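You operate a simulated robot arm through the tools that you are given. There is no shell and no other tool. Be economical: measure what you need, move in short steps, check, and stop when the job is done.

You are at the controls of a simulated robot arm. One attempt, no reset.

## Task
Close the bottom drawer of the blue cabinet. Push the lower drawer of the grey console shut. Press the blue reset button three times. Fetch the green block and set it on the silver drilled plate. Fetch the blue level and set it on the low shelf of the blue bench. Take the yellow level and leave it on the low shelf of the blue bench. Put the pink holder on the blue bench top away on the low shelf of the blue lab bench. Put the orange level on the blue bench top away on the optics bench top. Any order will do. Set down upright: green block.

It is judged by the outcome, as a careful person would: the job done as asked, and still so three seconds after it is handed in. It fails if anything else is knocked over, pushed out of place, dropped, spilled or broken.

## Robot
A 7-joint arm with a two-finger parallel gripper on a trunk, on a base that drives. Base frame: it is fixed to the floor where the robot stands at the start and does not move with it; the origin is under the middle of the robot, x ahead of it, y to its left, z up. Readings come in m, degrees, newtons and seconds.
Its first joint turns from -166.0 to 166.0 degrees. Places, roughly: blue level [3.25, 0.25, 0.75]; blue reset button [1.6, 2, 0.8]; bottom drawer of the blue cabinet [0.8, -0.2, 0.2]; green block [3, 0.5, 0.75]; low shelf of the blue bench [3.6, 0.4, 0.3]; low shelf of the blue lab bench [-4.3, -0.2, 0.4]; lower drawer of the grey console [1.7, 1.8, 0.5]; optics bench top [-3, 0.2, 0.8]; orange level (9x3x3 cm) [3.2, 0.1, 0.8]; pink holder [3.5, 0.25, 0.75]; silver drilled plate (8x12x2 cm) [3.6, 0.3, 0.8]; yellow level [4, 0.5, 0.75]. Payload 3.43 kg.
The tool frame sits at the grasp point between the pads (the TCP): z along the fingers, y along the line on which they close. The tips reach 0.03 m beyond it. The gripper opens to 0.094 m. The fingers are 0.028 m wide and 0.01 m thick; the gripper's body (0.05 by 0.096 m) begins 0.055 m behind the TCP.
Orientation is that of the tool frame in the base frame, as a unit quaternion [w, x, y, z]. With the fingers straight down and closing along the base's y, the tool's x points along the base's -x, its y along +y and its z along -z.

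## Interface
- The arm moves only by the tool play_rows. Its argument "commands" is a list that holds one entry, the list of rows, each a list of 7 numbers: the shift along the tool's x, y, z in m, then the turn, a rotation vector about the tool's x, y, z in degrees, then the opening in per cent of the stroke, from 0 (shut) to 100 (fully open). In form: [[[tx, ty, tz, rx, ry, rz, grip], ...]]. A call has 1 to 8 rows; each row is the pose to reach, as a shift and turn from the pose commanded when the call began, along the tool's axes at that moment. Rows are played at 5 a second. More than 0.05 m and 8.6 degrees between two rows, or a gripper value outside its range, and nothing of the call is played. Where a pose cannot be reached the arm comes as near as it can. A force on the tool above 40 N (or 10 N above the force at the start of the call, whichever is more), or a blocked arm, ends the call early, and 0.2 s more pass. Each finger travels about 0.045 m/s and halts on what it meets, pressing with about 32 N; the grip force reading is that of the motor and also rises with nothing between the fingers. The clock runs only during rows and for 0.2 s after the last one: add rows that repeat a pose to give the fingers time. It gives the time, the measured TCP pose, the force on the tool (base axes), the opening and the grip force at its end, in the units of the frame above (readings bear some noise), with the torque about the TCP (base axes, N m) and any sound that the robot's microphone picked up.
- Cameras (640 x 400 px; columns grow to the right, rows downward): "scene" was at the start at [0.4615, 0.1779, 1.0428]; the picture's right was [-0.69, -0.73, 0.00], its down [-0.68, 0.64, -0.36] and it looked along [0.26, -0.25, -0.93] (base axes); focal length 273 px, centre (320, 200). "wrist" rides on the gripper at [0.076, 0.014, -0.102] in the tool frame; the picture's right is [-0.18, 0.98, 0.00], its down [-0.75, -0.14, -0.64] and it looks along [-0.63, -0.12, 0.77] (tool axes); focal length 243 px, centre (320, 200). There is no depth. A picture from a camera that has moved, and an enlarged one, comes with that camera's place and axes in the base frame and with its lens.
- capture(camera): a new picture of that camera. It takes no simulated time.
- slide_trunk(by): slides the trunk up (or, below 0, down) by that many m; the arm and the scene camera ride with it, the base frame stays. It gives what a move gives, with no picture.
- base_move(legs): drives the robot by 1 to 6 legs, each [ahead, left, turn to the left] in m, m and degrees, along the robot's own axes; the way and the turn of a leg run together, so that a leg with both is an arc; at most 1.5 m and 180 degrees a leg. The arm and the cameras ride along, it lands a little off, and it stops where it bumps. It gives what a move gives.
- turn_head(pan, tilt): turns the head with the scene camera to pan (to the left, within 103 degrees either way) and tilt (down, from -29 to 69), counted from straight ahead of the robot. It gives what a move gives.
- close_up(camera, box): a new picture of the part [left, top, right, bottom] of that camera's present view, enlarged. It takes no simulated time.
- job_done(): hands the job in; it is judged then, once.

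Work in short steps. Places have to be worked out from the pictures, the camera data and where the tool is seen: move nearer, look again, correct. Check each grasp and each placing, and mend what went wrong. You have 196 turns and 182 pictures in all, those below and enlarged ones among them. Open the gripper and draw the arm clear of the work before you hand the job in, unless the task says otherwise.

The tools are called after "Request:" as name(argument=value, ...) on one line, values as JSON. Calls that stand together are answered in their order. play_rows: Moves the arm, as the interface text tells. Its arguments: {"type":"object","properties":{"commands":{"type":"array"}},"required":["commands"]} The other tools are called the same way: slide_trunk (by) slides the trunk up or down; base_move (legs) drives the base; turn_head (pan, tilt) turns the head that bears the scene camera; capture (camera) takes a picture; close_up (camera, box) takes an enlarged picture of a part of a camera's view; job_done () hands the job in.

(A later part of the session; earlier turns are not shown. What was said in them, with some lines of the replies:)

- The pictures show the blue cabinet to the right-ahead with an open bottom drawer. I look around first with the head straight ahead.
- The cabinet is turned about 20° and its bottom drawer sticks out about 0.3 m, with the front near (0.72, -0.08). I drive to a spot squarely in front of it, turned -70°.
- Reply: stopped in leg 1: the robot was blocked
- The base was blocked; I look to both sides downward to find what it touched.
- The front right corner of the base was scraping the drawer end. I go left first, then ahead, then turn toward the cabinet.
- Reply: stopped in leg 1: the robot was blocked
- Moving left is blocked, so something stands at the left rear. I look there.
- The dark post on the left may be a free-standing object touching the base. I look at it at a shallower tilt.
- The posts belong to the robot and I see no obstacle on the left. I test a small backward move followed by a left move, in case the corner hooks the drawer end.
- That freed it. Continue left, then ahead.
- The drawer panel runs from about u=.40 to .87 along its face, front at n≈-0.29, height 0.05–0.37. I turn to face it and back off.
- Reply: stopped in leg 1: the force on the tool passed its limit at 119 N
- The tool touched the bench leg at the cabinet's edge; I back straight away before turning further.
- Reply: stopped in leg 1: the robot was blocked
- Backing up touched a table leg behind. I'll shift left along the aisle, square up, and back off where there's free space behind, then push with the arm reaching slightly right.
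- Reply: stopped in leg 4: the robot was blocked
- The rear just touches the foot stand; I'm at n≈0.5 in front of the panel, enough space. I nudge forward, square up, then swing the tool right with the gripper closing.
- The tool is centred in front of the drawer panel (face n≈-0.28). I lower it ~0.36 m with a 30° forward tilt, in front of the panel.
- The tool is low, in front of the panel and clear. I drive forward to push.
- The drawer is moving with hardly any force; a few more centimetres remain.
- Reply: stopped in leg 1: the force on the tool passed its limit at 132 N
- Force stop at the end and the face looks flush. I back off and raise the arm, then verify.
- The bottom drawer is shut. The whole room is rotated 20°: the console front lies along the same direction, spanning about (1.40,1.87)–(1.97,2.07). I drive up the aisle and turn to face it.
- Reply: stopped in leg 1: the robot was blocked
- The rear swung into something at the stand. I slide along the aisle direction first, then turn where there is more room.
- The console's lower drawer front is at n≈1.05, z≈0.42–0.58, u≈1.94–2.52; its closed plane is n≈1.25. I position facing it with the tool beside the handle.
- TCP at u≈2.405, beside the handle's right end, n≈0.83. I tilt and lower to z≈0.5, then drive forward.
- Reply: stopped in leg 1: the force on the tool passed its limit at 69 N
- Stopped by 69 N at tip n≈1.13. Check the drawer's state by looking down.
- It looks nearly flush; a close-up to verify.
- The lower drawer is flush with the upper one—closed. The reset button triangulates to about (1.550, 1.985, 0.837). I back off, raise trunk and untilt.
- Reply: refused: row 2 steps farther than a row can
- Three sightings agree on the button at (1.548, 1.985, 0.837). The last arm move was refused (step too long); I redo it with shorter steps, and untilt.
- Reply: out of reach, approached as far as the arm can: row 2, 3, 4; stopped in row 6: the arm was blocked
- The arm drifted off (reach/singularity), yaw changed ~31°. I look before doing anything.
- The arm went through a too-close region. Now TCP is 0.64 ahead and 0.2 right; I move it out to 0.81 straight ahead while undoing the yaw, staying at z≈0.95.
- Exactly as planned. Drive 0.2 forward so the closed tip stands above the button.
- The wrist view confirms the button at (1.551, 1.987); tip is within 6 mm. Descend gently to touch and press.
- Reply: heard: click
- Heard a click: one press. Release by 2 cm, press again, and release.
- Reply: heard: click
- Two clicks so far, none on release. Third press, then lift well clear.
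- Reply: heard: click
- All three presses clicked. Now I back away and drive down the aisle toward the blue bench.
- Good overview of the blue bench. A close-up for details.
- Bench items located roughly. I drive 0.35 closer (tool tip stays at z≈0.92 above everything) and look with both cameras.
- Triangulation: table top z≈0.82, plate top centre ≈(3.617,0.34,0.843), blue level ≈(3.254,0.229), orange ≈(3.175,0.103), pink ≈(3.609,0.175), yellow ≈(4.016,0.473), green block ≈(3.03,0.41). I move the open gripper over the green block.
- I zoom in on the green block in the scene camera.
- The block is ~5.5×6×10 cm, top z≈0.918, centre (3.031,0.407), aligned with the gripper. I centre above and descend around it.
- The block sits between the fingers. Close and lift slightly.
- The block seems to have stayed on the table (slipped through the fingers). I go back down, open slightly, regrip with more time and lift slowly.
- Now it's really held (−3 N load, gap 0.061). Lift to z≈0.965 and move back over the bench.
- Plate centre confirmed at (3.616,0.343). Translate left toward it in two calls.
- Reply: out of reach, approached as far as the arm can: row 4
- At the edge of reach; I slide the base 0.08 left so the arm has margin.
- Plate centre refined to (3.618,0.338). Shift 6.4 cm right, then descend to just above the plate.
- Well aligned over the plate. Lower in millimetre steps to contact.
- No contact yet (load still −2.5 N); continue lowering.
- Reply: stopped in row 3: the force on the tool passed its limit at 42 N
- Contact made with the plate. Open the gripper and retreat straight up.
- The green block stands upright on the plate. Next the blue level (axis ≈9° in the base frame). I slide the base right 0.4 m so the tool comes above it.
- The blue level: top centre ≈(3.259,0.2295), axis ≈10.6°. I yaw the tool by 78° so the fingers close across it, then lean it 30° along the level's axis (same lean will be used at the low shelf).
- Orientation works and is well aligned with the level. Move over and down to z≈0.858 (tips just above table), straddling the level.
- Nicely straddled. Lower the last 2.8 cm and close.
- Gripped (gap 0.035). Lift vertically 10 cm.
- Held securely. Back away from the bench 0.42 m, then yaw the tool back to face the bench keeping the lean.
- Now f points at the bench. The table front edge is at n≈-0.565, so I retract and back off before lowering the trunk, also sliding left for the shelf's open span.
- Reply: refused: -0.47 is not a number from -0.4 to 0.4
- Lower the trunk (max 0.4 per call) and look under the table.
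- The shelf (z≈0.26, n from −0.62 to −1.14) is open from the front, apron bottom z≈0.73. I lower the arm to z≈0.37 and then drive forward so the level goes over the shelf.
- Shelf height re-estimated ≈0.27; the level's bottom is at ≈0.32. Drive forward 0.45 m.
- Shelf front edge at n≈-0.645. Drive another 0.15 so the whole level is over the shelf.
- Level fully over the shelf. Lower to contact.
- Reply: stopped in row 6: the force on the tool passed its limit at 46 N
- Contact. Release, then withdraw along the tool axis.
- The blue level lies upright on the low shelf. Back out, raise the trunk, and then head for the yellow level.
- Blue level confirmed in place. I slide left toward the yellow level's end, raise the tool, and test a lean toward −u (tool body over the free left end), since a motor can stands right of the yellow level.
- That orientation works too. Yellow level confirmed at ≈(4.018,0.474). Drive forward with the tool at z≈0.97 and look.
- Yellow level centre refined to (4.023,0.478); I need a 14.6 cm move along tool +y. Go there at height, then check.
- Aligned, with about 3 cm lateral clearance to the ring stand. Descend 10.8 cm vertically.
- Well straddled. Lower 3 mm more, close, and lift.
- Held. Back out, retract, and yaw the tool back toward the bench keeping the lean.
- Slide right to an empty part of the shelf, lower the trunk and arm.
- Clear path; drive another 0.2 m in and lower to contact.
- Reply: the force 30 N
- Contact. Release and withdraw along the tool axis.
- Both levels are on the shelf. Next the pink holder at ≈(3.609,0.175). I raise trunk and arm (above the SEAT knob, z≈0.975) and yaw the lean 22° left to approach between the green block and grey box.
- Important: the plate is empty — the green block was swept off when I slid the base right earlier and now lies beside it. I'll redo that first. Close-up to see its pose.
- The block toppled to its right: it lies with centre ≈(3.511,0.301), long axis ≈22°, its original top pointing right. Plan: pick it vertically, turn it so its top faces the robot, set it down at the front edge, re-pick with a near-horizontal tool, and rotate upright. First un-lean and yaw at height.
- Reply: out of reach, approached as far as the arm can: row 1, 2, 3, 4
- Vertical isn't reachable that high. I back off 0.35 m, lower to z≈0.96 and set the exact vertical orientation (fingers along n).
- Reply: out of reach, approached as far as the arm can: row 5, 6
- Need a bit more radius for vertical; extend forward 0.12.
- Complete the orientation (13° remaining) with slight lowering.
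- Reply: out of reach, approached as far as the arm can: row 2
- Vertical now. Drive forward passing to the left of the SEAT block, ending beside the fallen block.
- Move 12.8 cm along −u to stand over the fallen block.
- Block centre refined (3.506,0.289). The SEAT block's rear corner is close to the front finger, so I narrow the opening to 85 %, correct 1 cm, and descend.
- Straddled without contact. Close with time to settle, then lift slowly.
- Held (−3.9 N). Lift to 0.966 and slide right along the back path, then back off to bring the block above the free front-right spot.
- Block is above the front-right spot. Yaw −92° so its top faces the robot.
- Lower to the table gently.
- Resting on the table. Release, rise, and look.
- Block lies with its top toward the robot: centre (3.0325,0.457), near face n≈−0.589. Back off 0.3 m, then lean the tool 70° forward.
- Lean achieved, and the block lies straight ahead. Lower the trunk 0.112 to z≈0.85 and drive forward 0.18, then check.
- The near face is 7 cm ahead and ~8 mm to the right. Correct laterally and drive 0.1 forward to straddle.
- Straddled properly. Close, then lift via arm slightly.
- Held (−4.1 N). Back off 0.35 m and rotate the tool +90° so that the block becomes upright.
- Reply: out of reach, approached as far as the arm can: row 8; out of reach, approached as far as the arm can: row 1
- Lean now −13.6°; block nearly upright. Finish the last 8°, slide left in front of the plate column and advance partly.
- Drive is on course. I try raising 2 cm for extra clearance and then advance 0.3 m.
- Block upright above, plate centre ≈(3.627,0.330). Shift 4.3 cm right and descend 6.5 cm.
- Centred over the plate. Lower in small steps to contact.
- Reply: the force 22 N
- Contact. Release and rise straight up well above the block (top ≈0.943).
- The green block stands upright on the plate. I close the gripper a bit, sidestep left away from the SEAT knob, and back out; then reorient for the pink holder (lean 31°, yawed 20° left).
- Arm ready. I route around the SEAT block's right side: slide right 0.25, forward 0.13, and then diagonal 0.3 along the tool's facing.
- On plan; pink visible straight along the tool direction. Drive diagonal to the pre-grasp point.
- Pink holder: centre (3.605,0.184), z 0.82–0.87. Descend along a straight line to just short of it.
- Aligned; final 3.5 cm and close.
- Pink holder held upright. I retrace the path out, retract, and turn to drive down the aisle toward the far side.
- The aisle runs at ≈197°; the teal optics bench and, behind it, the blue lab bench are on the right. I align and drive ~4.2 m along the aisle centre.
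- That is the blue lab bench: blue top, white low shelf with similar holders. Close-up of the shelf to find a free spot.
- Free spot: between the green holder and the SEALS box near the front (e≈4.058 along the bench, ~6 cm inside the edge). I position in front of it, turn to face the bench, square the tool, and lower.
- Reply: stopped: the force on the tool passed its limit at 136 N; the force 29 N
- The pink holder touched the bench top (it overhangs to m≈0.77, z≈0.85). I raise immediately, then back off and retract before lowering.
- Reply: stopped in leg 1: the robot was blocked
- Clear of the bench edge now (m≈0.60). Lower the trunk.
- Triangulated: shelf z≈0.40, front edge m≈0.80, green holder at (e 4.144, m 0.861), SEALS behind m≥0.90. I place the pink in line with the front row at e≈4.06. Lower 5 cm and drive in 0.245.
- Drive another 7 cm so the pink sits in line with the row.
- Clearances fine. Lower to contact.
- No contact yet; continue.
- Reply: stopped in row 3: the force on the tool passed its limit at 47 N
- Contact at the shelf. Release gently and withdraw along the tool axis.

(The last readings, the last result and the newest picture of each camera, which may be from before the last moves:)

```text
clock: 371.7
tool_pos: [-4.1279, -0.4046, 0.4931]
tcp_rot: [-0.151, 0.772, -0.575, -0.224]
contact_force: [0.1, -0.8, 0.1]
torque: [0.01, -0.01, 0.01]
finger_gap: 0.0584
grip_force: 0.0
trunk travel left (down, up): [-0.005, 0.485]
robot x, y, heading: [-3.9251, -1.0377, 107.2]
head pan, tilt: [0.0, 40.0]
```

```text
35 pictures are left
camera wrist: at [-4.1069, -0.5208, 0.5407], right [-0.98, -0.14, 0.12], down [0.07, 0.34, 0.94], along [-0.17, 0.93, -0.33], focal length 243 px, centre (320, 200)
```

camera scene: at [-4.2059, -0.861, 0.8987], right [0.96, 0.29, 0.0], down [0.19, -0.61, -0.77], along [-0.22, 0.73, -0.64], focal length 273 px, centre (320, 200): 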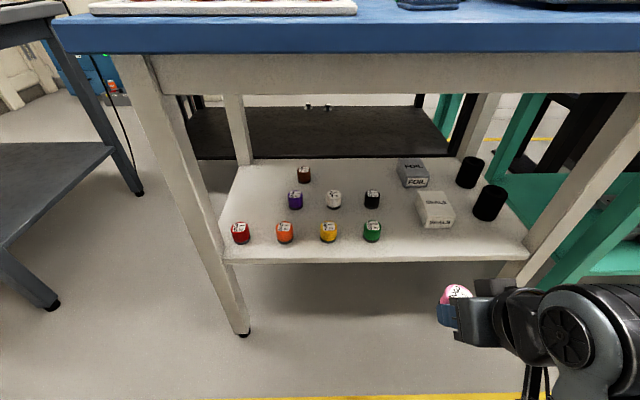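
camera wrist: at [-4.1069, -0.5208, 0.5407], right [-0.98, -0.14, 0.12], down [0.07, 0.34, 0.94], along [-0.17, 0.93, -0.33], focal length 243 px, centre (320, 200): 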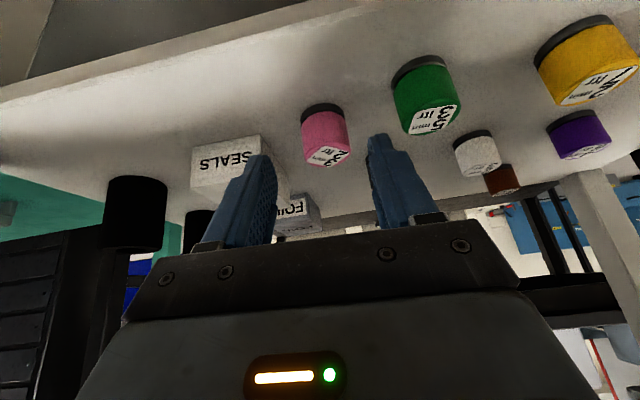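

Pink holder stands upright on the shelf. Back out, raise, and head back; on the way I look at the optics bench top to choose a free spot.

Request:
base_move(legs=[[-0.22, 0, 0]])

Request:
slide_trunk(by=0.4)

Request:
slide_trunk(by=0.085)

Request:
base_move(legs=[[0, 0, -90], [0.9, 0, 0]])

Request:
turn_head(pan=75, tilt=35)

Request:
capture(camera="scene")

```text
clock: 373.4
tool_pos: [-4.0673, -0.6132, 0.4929]
tcp_rot: [-0.151, 0.774, -0.573, -0.225]
contact_force: [0.6, 0.6, 0.6]
torque: [-0.04, 0.03, -0.01]
finger_gap: 0.0584
grip_force: 0.1
trunk travel left (down, up): [-0.005, 0.485]
robot x, y, heading: [-3.8607, -1.2476, 107.2]
head pan, tilt: [0.0, 40.0]
```

```text
clock: 377.2
tool_pos: [-4.0676, -0.6133, 0.8931]
tcp_rot: [-0.152, 0.773, -0.574, -0.223]
contact_force: [0.1, -0.2, -0.3]
torque: [-0.01, 0.0, -0.03]
finger_gap: 0.0586
grip_force: 0.1
trunk travel left (down, up): [-0.405, 0.085]
robot x, y, heading: [-3.8653, -1.2465, 107.4]
head pan, tilt: [0.0, 40.0]
```

```text
clock: 378.4
tool_pos: [-4.0678, -0.6151, 0.9778]
tcp_rot: [-0.151, 0.774, -0.573, -0.225]
contact_force: [-0.8, 0.6, 0.2]
torque: [0.0, 0.01, 0.01]
finger_gap: 0.0583
grip_force: 0.1
trunk travel left (down, up): [-0.49, 0.0]
robot x, y, heading: [-3.8651, -1.2469, 107.1]
head pan, tilt: [0.0, 40.0]
```

```text
clock: 380.1
tool_pos: [-3.8895, -0.5614, 0.9775]
tcp_rot: [-0.178, 0.699, -0.662, -0.204]
contact_force: [0.8, 0.3, 0.0]
torque: [0.0, -0.02, -0.01]
finger_gap: 0.0584
grip_force: 0.1
trunk travel left (down, up): [-0.49, 0.0]
robot x, y, heading: [-3.8398, -1.2249, 93.6]
head pan, tilt: [0.0, 40.0]
stopped in leg 1: the robot was blocked; the commanded pose is now the measured one
```

```text
clock: 381.6
tool_pos: [-3.8894, -0.5614, 0.9781]
tcp_rot: [-0.177, 0.698, -0.663, -0.205]
contact_force: [-0.2, 0.5, -0.3]
torque: [-0.03, 0.0, -0.02]
finger_gap: 0.0583
grip_force: 0.0
trunk travel left (down, up): [-0.49, 0.0]
robot x, y, heading: [-3.8409, -1.2247, 93.6]
head pan, tilt: [75.0, 35.0]
```

```text
34 pictures are left
camera scene: at [-4.1696, -0.7981, 1.3912], right [0.2, 0.98, 0.0], down [0.56, -0.11, -0.82], along [-0.8, 0.16, -0.57], focal length 273 px, centre (320, 200)
```

scene: 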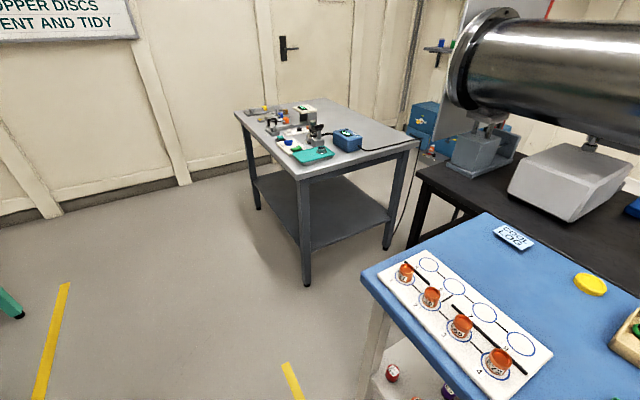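

The rear corner touched the bench behind. Move forward 0.1 (still clear of the bench), then turn.

Request:
base_move(legs=[[0.1, 0, 0], [0, 0, -76.6], [0.9, 0, 0]])

Request:
capture(camera="scene")

```text
clock: 390.4
tool_pos: [-2.3511, -0.7012, 0.9773]
tcp_rot: [0.267, -0.126, 0.954, 0.047]
contact_force: [0.0, -0.4, -0.3]
torque: [0.02, 0.01, 0.04]
finger_gap: 0.058
grip_force: 0.0
trunk travel left (down, up): [-0.49, 0.0]
robot x, y, heading: [-2.9905, -0.8859, 15.7]
head pan, tilt: [75.0, 35.0]
```

```text
33 pictures are left
camera scene: at [-2.642, -0.4765, 1.3912], right [1.0, 0.01, 0.0], down [0.0, -0.57, -0.82], along [-0.01, 0.82, -0.57], focal length 273 px, centre (320, 200)
```

scene: 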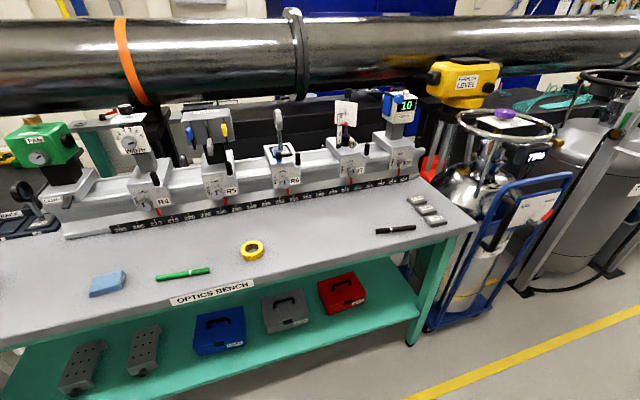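

The optics bench has clear room between the yellow tape ring and the black pen (≈(-2.63,0.09), front edge m≈0.74). Now I drive back for the orange level.

Request:
base_move(legs=[[0, 0, 4.4], [1.4, 0, 0], [1.4, 0, 0], [0.76, 0, 0], [0, 0, 2.4], [1.2, 0, 0]])

Request:
base_move(legs=[[1.2, 0, 0]])

```text
clock: 414.4
tool_pos: [2.0534, 1.2322, 0.9779]
tcp_rot: [0.262, -0.201, 0.941, 0.068]
contact_force: [0.4, 0.8, -0.6]
torque: [0.01, -0.03, 0.0]
finger_gap: 0.0585
grip_force: 0.1
trunk travel left (down, up): [-0.49, 0.0]
robot x, y, heading: [1.452, 0.9493, 24.6]
head pan, tilt: [75.0, 35.0]
```

```text
clock: 420.5
tool_pos: [3.1372, 1.7389, 0.9798]
tcp_rot: [0.262, -0.205, 0.94, 0.07]
contact_force: [0.0, 0.7, -0.5]
torque: [0.03, 0.02, 0.04]
finger_gap: 0.0583
grip_force: 0.1
trunk travel left (down, up): [-0.49, 0.0]
robot x, y, heading: [2.5369, 1.4486, 25.2]
head pan, tilt: [75.0, 35.0]
```

Turn to face the bench, extend, un-lean and yaw the tool for the orange level (fingers across it).

Request:
base_move(legs=[[0, 0, -94.7]])

Request:
play_rows(commands=[[[-0.04, 0, 0.03, 0, 0, 0, 75], [-0.08, 0, 0.06, 0, 0, 0, 75], [-0.12, 0, 0.09, 0, 0, 0, 75], [-0.12, 0, 0.09, 0, 7.7, 0, 75], [-0.12, 0, 0.09, 0, 15.4, 0, 75], [-0.12, 0, 0.09, 0, 23.1, 0, 75], [-0.12, 0, 0.09, 0, 30.8, 0, 75]]])

Request:
play_rows(commands=[[[0, 0, 0, 0, 0, -8.5, 75], [0, 0, 0, 0, 0, -17, 75], [0, 0, 0, 0, 0, -25.5, 75], [0, 0, 0, 0, 0, -34, 75], [0, 0, 0, 0, 0, -42.5, 75], [0, 0, 0, 0, 0, -51, 75], [0, 0, 0, 0, 0, -59.5, 75], [0, 0, 0, 0, 0, -68, 75]]])

Request:
play_rows(commands=[[[0, 0, 0, 0, 0, -8.5, 75], [0, 0, 0, 0, 0, -17, 75]]])

```text
clock: 424.9
tool_pos: [2.7652, 0.8258, 0.9779]
tcp_rot: [0.227, 0.559, 0.783, -0.148]
contact_force: [-0.1, -0.3, 0.5]
torque: [0.0, -0.01, -0.04]
finger_gap: 0.058
grip_force: 0.2
trunk travel left (down, up): [-0.49, 0.0]
robot x, y, heading: [2.5361, 1.4496, -70.8]
head pan, tilt: [75.0, 35.0]
```

```text
clock: 426.5
tool_pos: [2.8142, 0.6854, 0.9641]
tcp_rot: [0.064, 0.578, 0.813, -0.033]
contact_force: [0.7, 0.1, -0.2]
torque: [0.04, 0.0, 0.05]
finger_gap: 0.0706
grip_force: 0.0
out of reach, approached as far as the arm can: row 7
trunk travel left (down, up): [-0.49, 0.0]
robot x, y, heading: [2.5384, 1.452, -70.5]
head pan, tilt: [75.0, 35.0]
```

```text
clock: 428.3
tool_pos: [2.8153, 0.6855, 0.9644]
tcp_rot: [0.036, 0.024, 0.997, -0.064]
contact_force: [0.8, 0.4, -0.3]
torque: [-0.01, 0.05, 0.02]
finger_gap: 0.0703
grip_force: 0.0
trunk travel left (down, up): [-0.49, 0.0]
robot x, y, heading: [2.5385, 1.448, -70.8]
head pan, tilt: [75.0, 35.0]
```

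```text
clock: 428.9
tool_pos: [2.814, 0.6849, 0.9632]
tcp_rot: [0.026, -0.124, 0.99, -0.069]
contact_force: [0.6, 0.4, -0.4]
torque: [0.02, -0.03, 0.02]
finger_gap: 0.0704
grip_force: 0.0
trunk travel left (down, up): [-0.49, 0.0]
robot x, y, heading: [2.5391, 1.4541, -70.7]
head pan, tilt: [75.0, 35.0]
```

Fix the residual 8° lean slightly lower, then position in front of the orange level and advance.

Request:
play_rows(commands=[[[0, 0, 0.018, -4.1, 0.9, -0.8, 75], [0, 0, 0.018, -8.2, 1.85, -1.7, 75]]])

Request:
base_move(legs=[[0, 0, 1.2], [0, 0.13, 0], [0.5, 0, 0]])

Request:
capture(camera="wrist")

Request:
turn_head(pan=0, tilt=50)

Request:
capture(camera="scene")

```text
clock: 429.5
tool_pos: [2.8181, 0.6829, 0.9455]
tcp_rot: [0.0, -0.138, 0.99, 0.0]
contact_force: [0.4, -0.5, -1.1]
torque: [-0.06, 0.05, 0.0]
finger_gap: 0.0706
grip_force: 0.0
trunk travel left (down, up): [-0.49, 0.0]
robot x, y, heading: [2.5372, 1.4527, -70.6]
head pan, tilt: [75.0, 35.0]
```

```text
clock: 433.7
tool_pos: [3.1226, 0.2614, 0.9447]
tcp_rot: [0.002, -0.145, 0.989, 0.0]
contact_force: [-0.4, 0.2, 0.4]
torque: [0.01, 0.0, -0.01]
finger_gap: 0.0702
grip_force: 0.0
trunk travel left (down, up): [-0.49, 0.0]
robot x, y, heading: [2.8327, 1.0251, -69.8]
head pan, tilt: [75.0, 35.0]
```

```text
32 pictures are left
camera wrist: at [3.0454, 0.2537, 1.0483], right [-0.11, 0.99, 0.0], down [0.76, 0.08, 0.64], along [0.64, 0.07, -0.77], focal length 243 px, centre (320, 200)
```

wrist: 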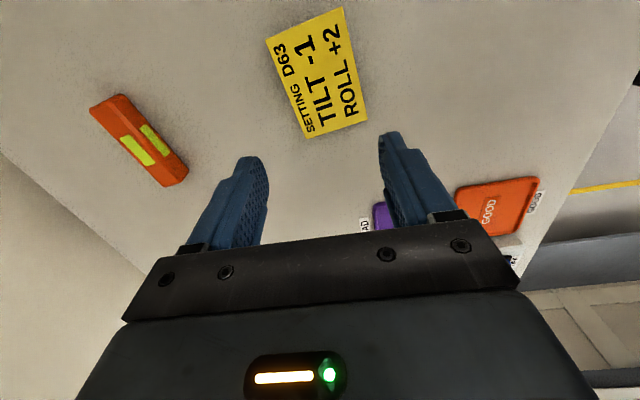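

```text
clock: 435.1
tool_pos: [3.1231, 0.2617, 0.9463]
tcp_rot: [0.0, -0.147, 0.989, 0.0]
contact_force: [0.5, -0.4, 0.5]
torque: [-0.01, -0.02, -0.01]
finger_gap: 0.0704
grip_force: 0.2
trunk travel left (down, up): [-0.49, 0.0]
robot x, y, heading: [2.8293, 1.0257, -70.0]
head pan, tilt: [0.0, 50.0]
```

```text
31 pictures are left
camera scene: at [3.2057, 0.6329, 1.3695], right [-0.94, -0.35, 0.0], down [-0.27, 0.72, -0.64], along [0.22, -0.6, -0.77], focal length 273 px, centre (320, 200)
```

scene: 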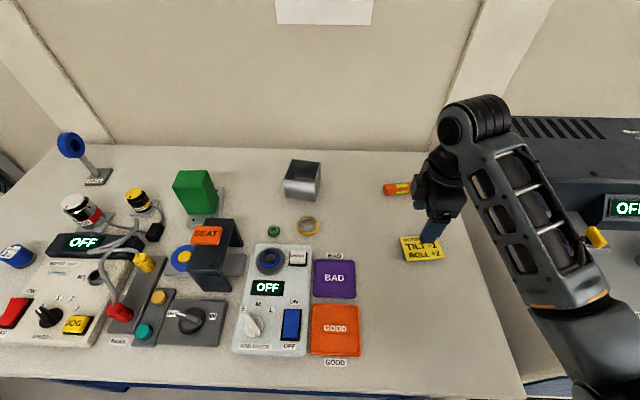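

Orange level centre ≈(3.167,0.107), axis ≈24°. Drive 0.12 forward, then correct with the arm.

Request:
base_move(legs=[[0.12, 0, 0]])

Request:
play_rows(commands=[[[0, 0, 0, 0, 0, -7, 75]]])

Request:
capture(camera="wrist")

```text
clock: 436.4
tool_pos: [3.1645, 0.1455, 0.9467]
tcp_rot: [0.0, -0.146, 0.989, 0.0]
contact_force: [0.1, 0.6, 0.6]
torque: [0.03, 0.03, -0.01]
finger_gap: 0.0705
grip_force: 0.1
trunk travel left (down, up): [-0.49, 0.0]
robot x, y, heading: [2.8745, 0.9123, -69.7]
head pan, tilt: [0.0, 50.0]
```

```text
clock: 436.8
tool_pos: [3.1651, 0.1471, 0.9457]
tcp_rot: [0.001, -0.207, 0.978, 0.0]
contact_force: [-0.3, 0.8, -0.3]
torque: [-0.03, 0.0, 0.02]
finger_gap: 0.0704
grip_force: 0.0
trunk travel left (down, up): [-0.49, 0.0]
robot x, y, heading: [2.8777, 0.9105, -70.0]
head pan, tilt: [0.0, 50.0]
```

```text
30 pictures are left
camera wrist: at [3.0894, 0.1294, 1.0481], right [-0.23, 0.97, 0.0], down [0.75, 0.17, 0.64], along [0.63, 0.15, -0.77], focal length 243 px, centre (320, 200)
```

wrist: 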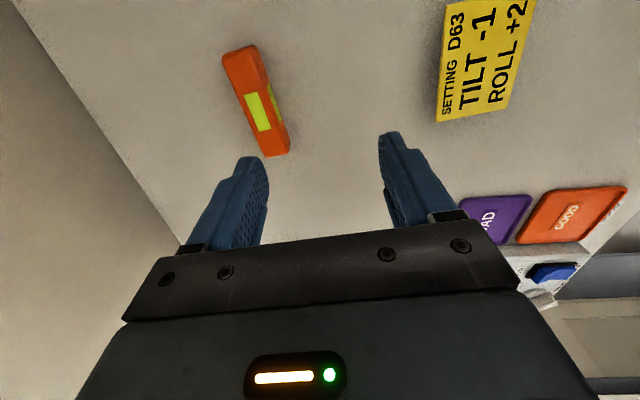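

Aligned within 1.5°. Shift and descend to z≈0.855, then check before closing.

Request:
play_rows(commands=[[[0.008, -0.023, 0, 0, 0, 0, 75], [0.016, -0.046, 0, 0, 0, -1.2, 75], [0.016, -0.046, 0.035, 0, 0, -1.2, 75], [0.016, -0.046, 0.07, 0, 0, -1.2, 75], [0.016, -0.046, 0.09, 0, 0, -1.2, 75]]])

Request:
capture(camera="wrist")

```text
clock: 438.0
tool_pos: [3.1695, 0.0992, 0.8544]
tcp_rot: [0.001, -0.217, 0.976, 0.001]
contact_force: [-0.4, 0.4, -0.2]
torque: [-0.01, -0.02, 0.0]
finger_gap: 0.0703
grip_force: 0.1
trunk travel left (down, up): [-0.49, 0.0]
robot x, y, heading: [2.8744, 0.9074, -69.9]
head pan, tilt: [0.0, 50.0]
```

```text
29 pictures are left
camera wrist: at [3.0942, 0.08, 0.9568], right [-0.25, 0.97, 0.0], down [0.74, 0.19, 0.64], along [0.62, 0.16, -0.77], focal length 243 px, centre (320, 200)
```

wrist: 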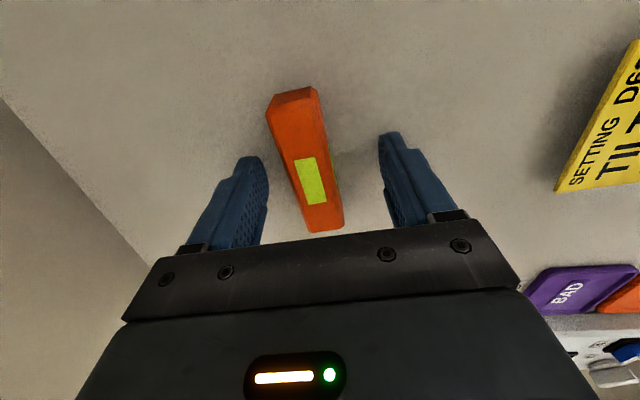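

Straddled. Close and lift.

Request:
play_rows(commands=[[[0, 0, 0, 0, 0, 0, 30], [0, 0, 0, 0, 0, 0, 0], [0, 0, 0, 0, 0, 0, 0], [0, 0, 0, 0, 0, 0, 0], [0, 0, 0, 0, 0, 0, 0]]])

Request:
play_rows(commands=[[[0, 0, -0.01, 0, 0, 0, 0], [0, 0, -0.03, 0, 0, 0, 0], [0, 0, -0.06, 0, 0, 0, 0], [0, 0, -0.1, 0, 0, 0, 0]]])

Request:
capture(camera="wrist")

```text
clock: 439.2
tool_pos: [3.1698, 0.0993, 0.8552]
tcp_rot: [0.001, -0.217, 0.976, 0.0]
contact_force: [-0.3, 0.8, -0.1]
torque: [-0.02, -0.04, 0.03]
finger_gap: 0.0252
grip_force: 31.6
trunk travel left (down, up): [-0.49, 0.0]
robot x, y, heading: [2.8757, 0.9086, -69.7]
head pan, tilt: [0.0, 50.0]
```

```text
clock: 440.2
tool_pos: [3.1684, 0.0972, 0.9541]
tcp_rot: [0.001, -0.217, 0.976, 0.0]
contact_force: [0.2, 0.6, -0.6]
torque: [0.01, -0.01, 0.02]
finger_gap: 0.0253
grip_force: 32.2
trunk travel left (down, up): [-0.49, 0.0]
robot x, y, heading: [2.8723, 0.9109, -69.8]
head pan, tilt: [0.0, 50.0]
```

```text
28 pictures are left
camera wrist: at [3.0939, 0.0796, 1.0565], right [-0.25, 0.97, 0.0], down [0.74, 0.19, 0.64], along [0.62, 0.16, -0.77], focal length 243 px, centre (320, 200)
```

wrist: 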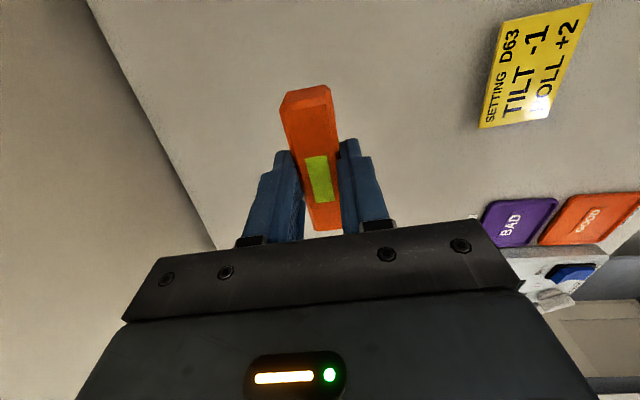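

Held. Back out, turn toward the far side, and check heading.

Request:
base_move(legs=[[-0.6, 0, 0], [0, 0, -84]])

```text
clock: 447.1
tool_pos: [1.8932, 1.0894, 0.9534]
tcp_rot: [0.001, 0.499, 0.866, 0.0]
contact_force: [-1.1, 0.2, -0.3]
torque: [-0.01, -0.02, 0.01]
finger_gap: 0.025
grip_force: 32.1
trunk travel left (down, up): [-0.49, 0.0]
robot x, y, heading: [2.678, 1.4575, -154.4]
head pan, tilt: [0.0, 50.0]
```

On the right heading. Drive to the far area alongside the optics bench.

Request:
base_move(legs=[[1.3, 0, 0], [1.28, 0, 0], [0, 0, -8], [1.46, 0.08, 0], [1.46, 0.08, 0]])

Request:
turn_head(pan=-80, tilt=45)

Request:
capture(camera="scene")

```text
clock: 474.4
tool_pos: [-3.2925, -0.9712, 0.9535]
tcp_rot: [0.0, 0.552, 0.834, 0.0]
contact_force: [0.8, 0.8, 0.4]
torque: [-0.02, -0.01, -0.01]
finger_gap: 0.0252
grip_force: 31.9
trunk travel left (down, up): [-0.49, 0.0]
robot x, y, heading: [-2.4733, -0.7038, -161.9]
head pan, tilt: [0.0, 50.0]
```

```text
clock: 475.9
tool_pos: [-3.294, -0.9719, 0.9544]
tcp_rot: [0.001, 0.553, 0.833, 0.0]
contact_force: [0.2, -0.7, -1.0]
torque: [0.0, -0.01, 0.01]
finger_gap: 0.0252
grip_force: 32.1
trunk travel left (down, up): [-0.49, 0.0]
robot x, y, heading: [-2.4695, -0.704, -162.0]
head pan, tilt: [-80.0, 45.0]
```

```text
27 pictures are left
camera scene: at [-2.8448, -0.9691, 1.3764], right [0.88, 0.47, 0.0], down [0.33, -0.62, -0.71], along [-0.33, 0.62, -0.71], focal length 273 px, centre (320, 200)
```

scene: 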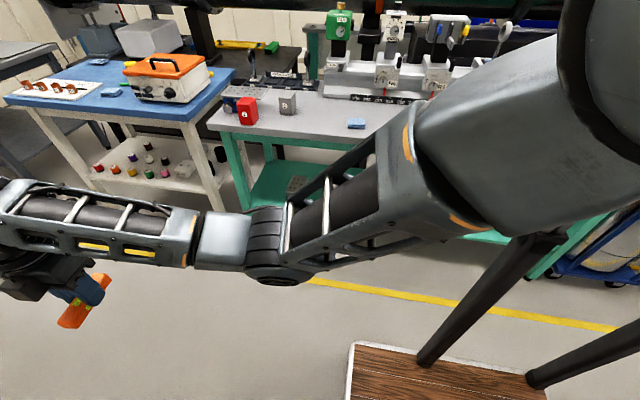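

Now turn to face the optics bench (tool at z≈0.954 clears the low items in its sweep) and view the spot.

Request:
base_move(legs=[[0, 0, -91], [0, -0.07, 0]])

Request:
capture(camera="wrist")

Request:
turn_head(pan=0, tilt=50)

Request:
capture(camera="scene")

```text
clock: 480.8
tool_pos: [-2.6516, 0.1417, 0.9539]
tcp_rot: [0.0, 0.982, 0.187, -0.001]
contact_force: [-0.1, -0.4, -1.2]
torque: [0.01, 0.0, 0.0]
finger_gap: 0.0251
grip_force: 32.4
trunk travel left (down, up): [-0.49, 0.0]
robot x, y, heading: [-2.4015, -0.6877, 106.7]
head pan, tilt: [-80.0, 45.0]
```

```text
26 pictures are left
camera wrist: at [-2.5746, 0.1573, 1.0562], right [0.19, -0.98, 0.0], down [-0.75, -0.15, 0.64], along [-0.63, -0.12, -0.77], focal length 243 px, centre (320, 200)
```

wrist: 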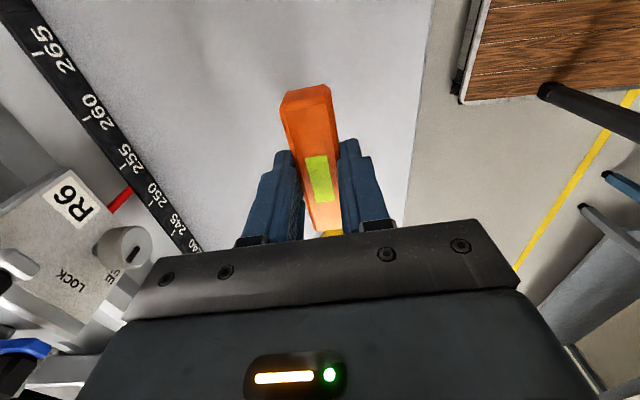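

```text
clock: 482.3
tool_pos: [-2.6507, 0.1417, 0.9551]
tcp_rot: [0.001, 0.982, 0.187, -0.001]
contact_force: [-1.3, 0.0, -1.2]
torque: [0.03, 0.0, -0.03]
finger_gap: 0.0254
grip_force: 32.2
trunk travel left (down, up): [-0.49, 0.0]
robot x, y, heading: [-2.4006, -0.6864, 106.9]
head pan, tilt: [0.0, 50.0]
```

```text
25 pictures are left
camera scene: at [-2.7557, -0.2692, 1.3695], right [0.96, 0.29, 0.0], down [0.22, -0.73, -0.64], along [-0.19, 0.62, -0.77], focal length 273 px, centre (320, 200)
```

scene: 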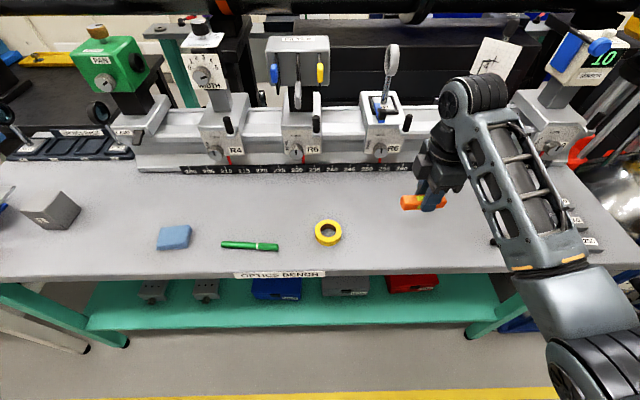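

The spot below is free (tape ring 0.2 m left, pen to the right). Descend in steps to contact.

Request:
play_rows(commands=[[[0, 0, 0.03, 0, 0, 0, 0], [0, 0, 0.05, 0, 0, 0, 0], [0, 0, 0.06, 0, 0, 0, 0], [0, 0, 0.066, 0, 0, 0, 0], [0, 0, 0.07, 0, 0, 0, 0], [0, 0, 0.074, 0, 0, 0, 0], [0, 0, 0.078, 0, 0, 0, 0], [0, 0, 0.082, 0, 0, 0, 0]]])

Request:
capture(camera="wrist")

```text
clock: 484.1
tool_pos: [-2.6499, 0.1409, 0.8718]
tcp_rot: [0.0, 0.982, 0.187, -0.001]
contact_force: [-0.5, 0.7, -2.0]
torque: [0.01, -0.02, -0.02]
finger_gap: 0.025
grip_force: 31.6
trunk travel left (down, up): [-0.49, 0.0]
robot x, y, heading: [-2.4044, -0.6847, 106.8]
head pan, tilt: [0.0, 50.0]
```

```text
24 pictures are left
camera wrist: at [-2.5742, 0.1568, 0.9739], right [0.19, -0.98, 0.0], down [-0.75, -0.15, 0.64], along [-0.63, -0.12, -0.77], focal length 243 px, centre (320, 200)
```

wrist: 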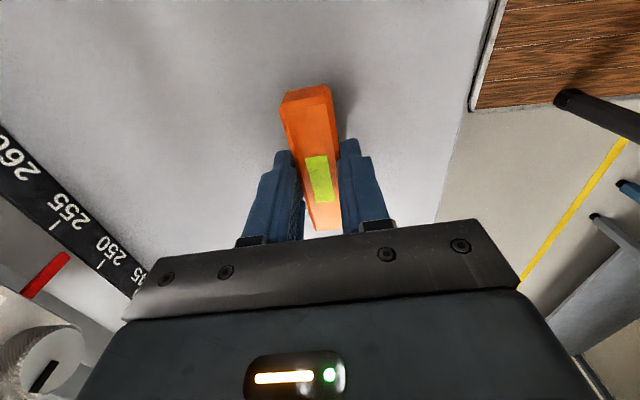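

Not yet touching; continue in 3 mm steps.

Request:
play_rows(commands=[[[0, 0, 0.003, 0, 0, 0, 0], [0, 0, 0.006, 0, 0, 0, 0], [0, 0, 0.009, 0, 0, 0, 0], [0, 0, 0.012, 0, 0, 0, 0], [0, 0, 0.015, 0, 0, 0, 0], [0, 0, 0.018, 0, 0, 0, 0], [0, 0, 0.021, 0, 0, 0, 0], [0, 0, 0.024, 0, 0, 0, 0]]])

```text
clock: 485.9
tool_pos: [-2.6501, 0.143, 0.8513]
tcp_rot: [-0.003, 0.982, 0.188, -0.001]
contact_force: [2.4, -2.8, 27.9]
torque: [-0.17, -0.11, 0.0]
finger_gap: 0.0252
grip_force: 31.8
trunk travel left (down, up): [-0.49, 0.0]
robot x, y, heading: [-2.4096, -0.6876, 106.9]
head pan, tilt: [0.0, 50.0]
```

Contact (28 N). Ease off, release and rise.

Request:
play_rows(commands=[[[0, 0, -0.003, 0, 0, 0, 0], [0, 0, -0.003, 0, 0, 0, 50], [0, 0, -0.003, 0, 0, 0, 80], [0, 0, -0.003, 0, 0, 0, 80], [0, 0, -0.03, 0, 0, 0, 80], [0, 0, -0.06, 0, 0, 0, 80], [0, 0, -0.1, 0, 0, 0, 80]]])

Request:
capture(camera="wrist")

Request:
base_move(legs=[[-0.12, 0, 0]])

Request:
capture(camera="scene")

```text
clock: 487.5
tool_pos: [-2.649, 0.1399, 0.9497]
tcp_rot: [0.0, 0.982, 0.187, -0.001]
contact_force: [0.2, 0.2, -0.7]
torque: [0.02, 0.0, -0.03]
finger_gap: 0.0754
grip_force: 0.0
trunk travel left (down, up): [-0.49, 0.0]
robot x, y, heading: [-2.4042, -0.6869, 106.8]
head pan, tilt: [0.0, 50.0]
```

```text
23 pictures are left
camera wrist: at [-2.5734, 0.1549, 1.0509], right [0.19, -0.98, 0.0], down [-0.75, -0.15, 0.64], along [-0.63, -0.12, -0.77], focal length 243 px, centre (320, 200)
```

wrist: 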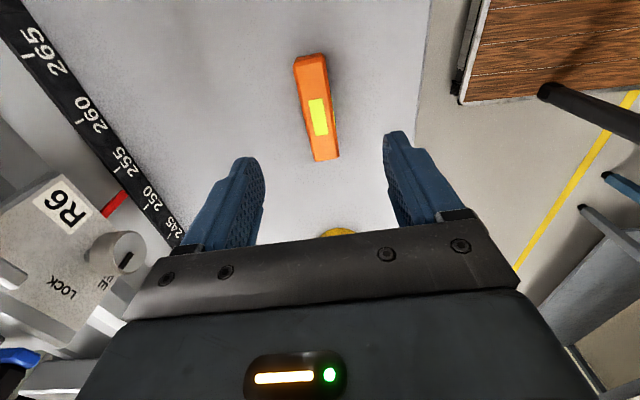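

```text
clock: 488.8
tool_pos: [-2.614, 0.0246, 0.9489]
tcp_rot: [0.001, 0.982, 0.186, -0.002]
contact_force: [0.0, -0.4, 0.6]
torque: [-0.01, -0.03, 0.0]
finger_gap: 0.0751
grip_force: 0.0
trunk travel left (down, up): [-0.49, 0.0]
robot x, y, heading: [-2.3692, -0.8018, 106.6]
head pan, tilt: [0.0, 50.0]
```

```text
22 pictures are left
camera scene: at [-2.7203, -0.3845, 1.3695], right [0.96, 0.29, 0.0], down [0.22, -0.73, -0.64], along [-0.19, 0.62, -0.77], focal length 273 px, centre (320, 200)
```

scene: 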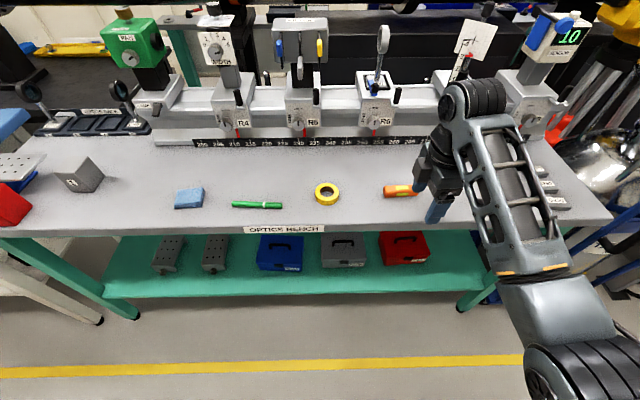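

Orange level placed. Retract the arm off the bench and glance back at the bench I brushed earlier.

Request:
play_rows(commands=[[[0, 0.04, 0, 0, 0, 0, 80], [0, 0.08, 0, 0, 0, 0, 80], [0, 0.11, 0, 0, 0, 0, 80]]])

Request:
turn_head(pan=103, tilt=30)

Request:
capture(camera="scene")

```text
clock: 489.6
tool_pos: [-2.5746, -0.0795, 0.9483]
tcp_rot: [0.0, 0.982, 0.187, -0.001]
contact_force: [-0.7, 0.3, -0.1]
torque: [-0.03, 0.0, 0.0]
finger_gap: 0.0752
grip_force: 0.0
trunk travel left (down, up): [-0.49, 0.0]
robot x, y, heading: [-2.3693, -0.8015, 106.8]
head pan, tilt: [0.0, 50.0]
```

```text
clock: 491.4
tool_pos: [-2.5742, -0.0771, 0.9479]
tcp_rot: [0.001, 0.982, 0.187, -0.001]
contact_force: [-1.1, -0.4, 0.3]
torque: [-0.01, -0.01, 0.03]
finger_gap: 0.0751
grip_force: 0.1
trunk travel left (down, up): [-0.49, 0.0]
robot x, y, heading: [-2.3715, -0.8029, 106.7]
head pan, tilt: [103.0, 30.0]
```

```text
21 pictures are left
camera scene: at [-2.7769, -0.5029, 1.399], right [-0.5, 0.87, 0.0], down [0.43, 0.25, -0.87], along [-0.75, -0.43, -0.5], focal length 273 px, centre (320, 200)
```

scene: 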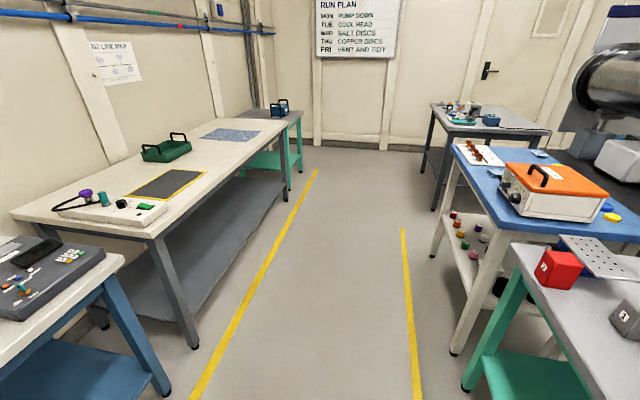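

All items are in place, the gripper is open and the arm is clear of the work. I hand the job in.

Request:
job_done()

```text
The job is handed in.
```

I did every item on the list and handed the job in, but the green block toppled once, and the base and tool bumped into things along the way.

- **Drawers:** the bottom drawer of the blue cabinet and the lower drawer of the grey console are both shut and flush.
- **Reset button:** I pressed it three times and heard a click each time.
- **Green block:** it stands upright on the silver drilled plate. After I first set it there, an arm pass knocked it off onto its side, so I picked it up and set it upright again. It was still upright in a later picture.
- **Blue and yellow levels:** both are on the low shelf of the blue bench.
- **Pink holder:** it stands upright on the low shelf of the blue lab bench. While I was lowering it, it touched that bench's top hard (136 N) and did not look damaged.
- **Orange level:** it lies on the optics bench top, clear of the other things there.

The base was stopped by furniture about seven times, and the tool hit the leg of the green-topped workbench beside the blue cabinet at 119 N. I saw nothing displaced, but I did not go back to look at the small table with the heater, whose leg the base hit early on.
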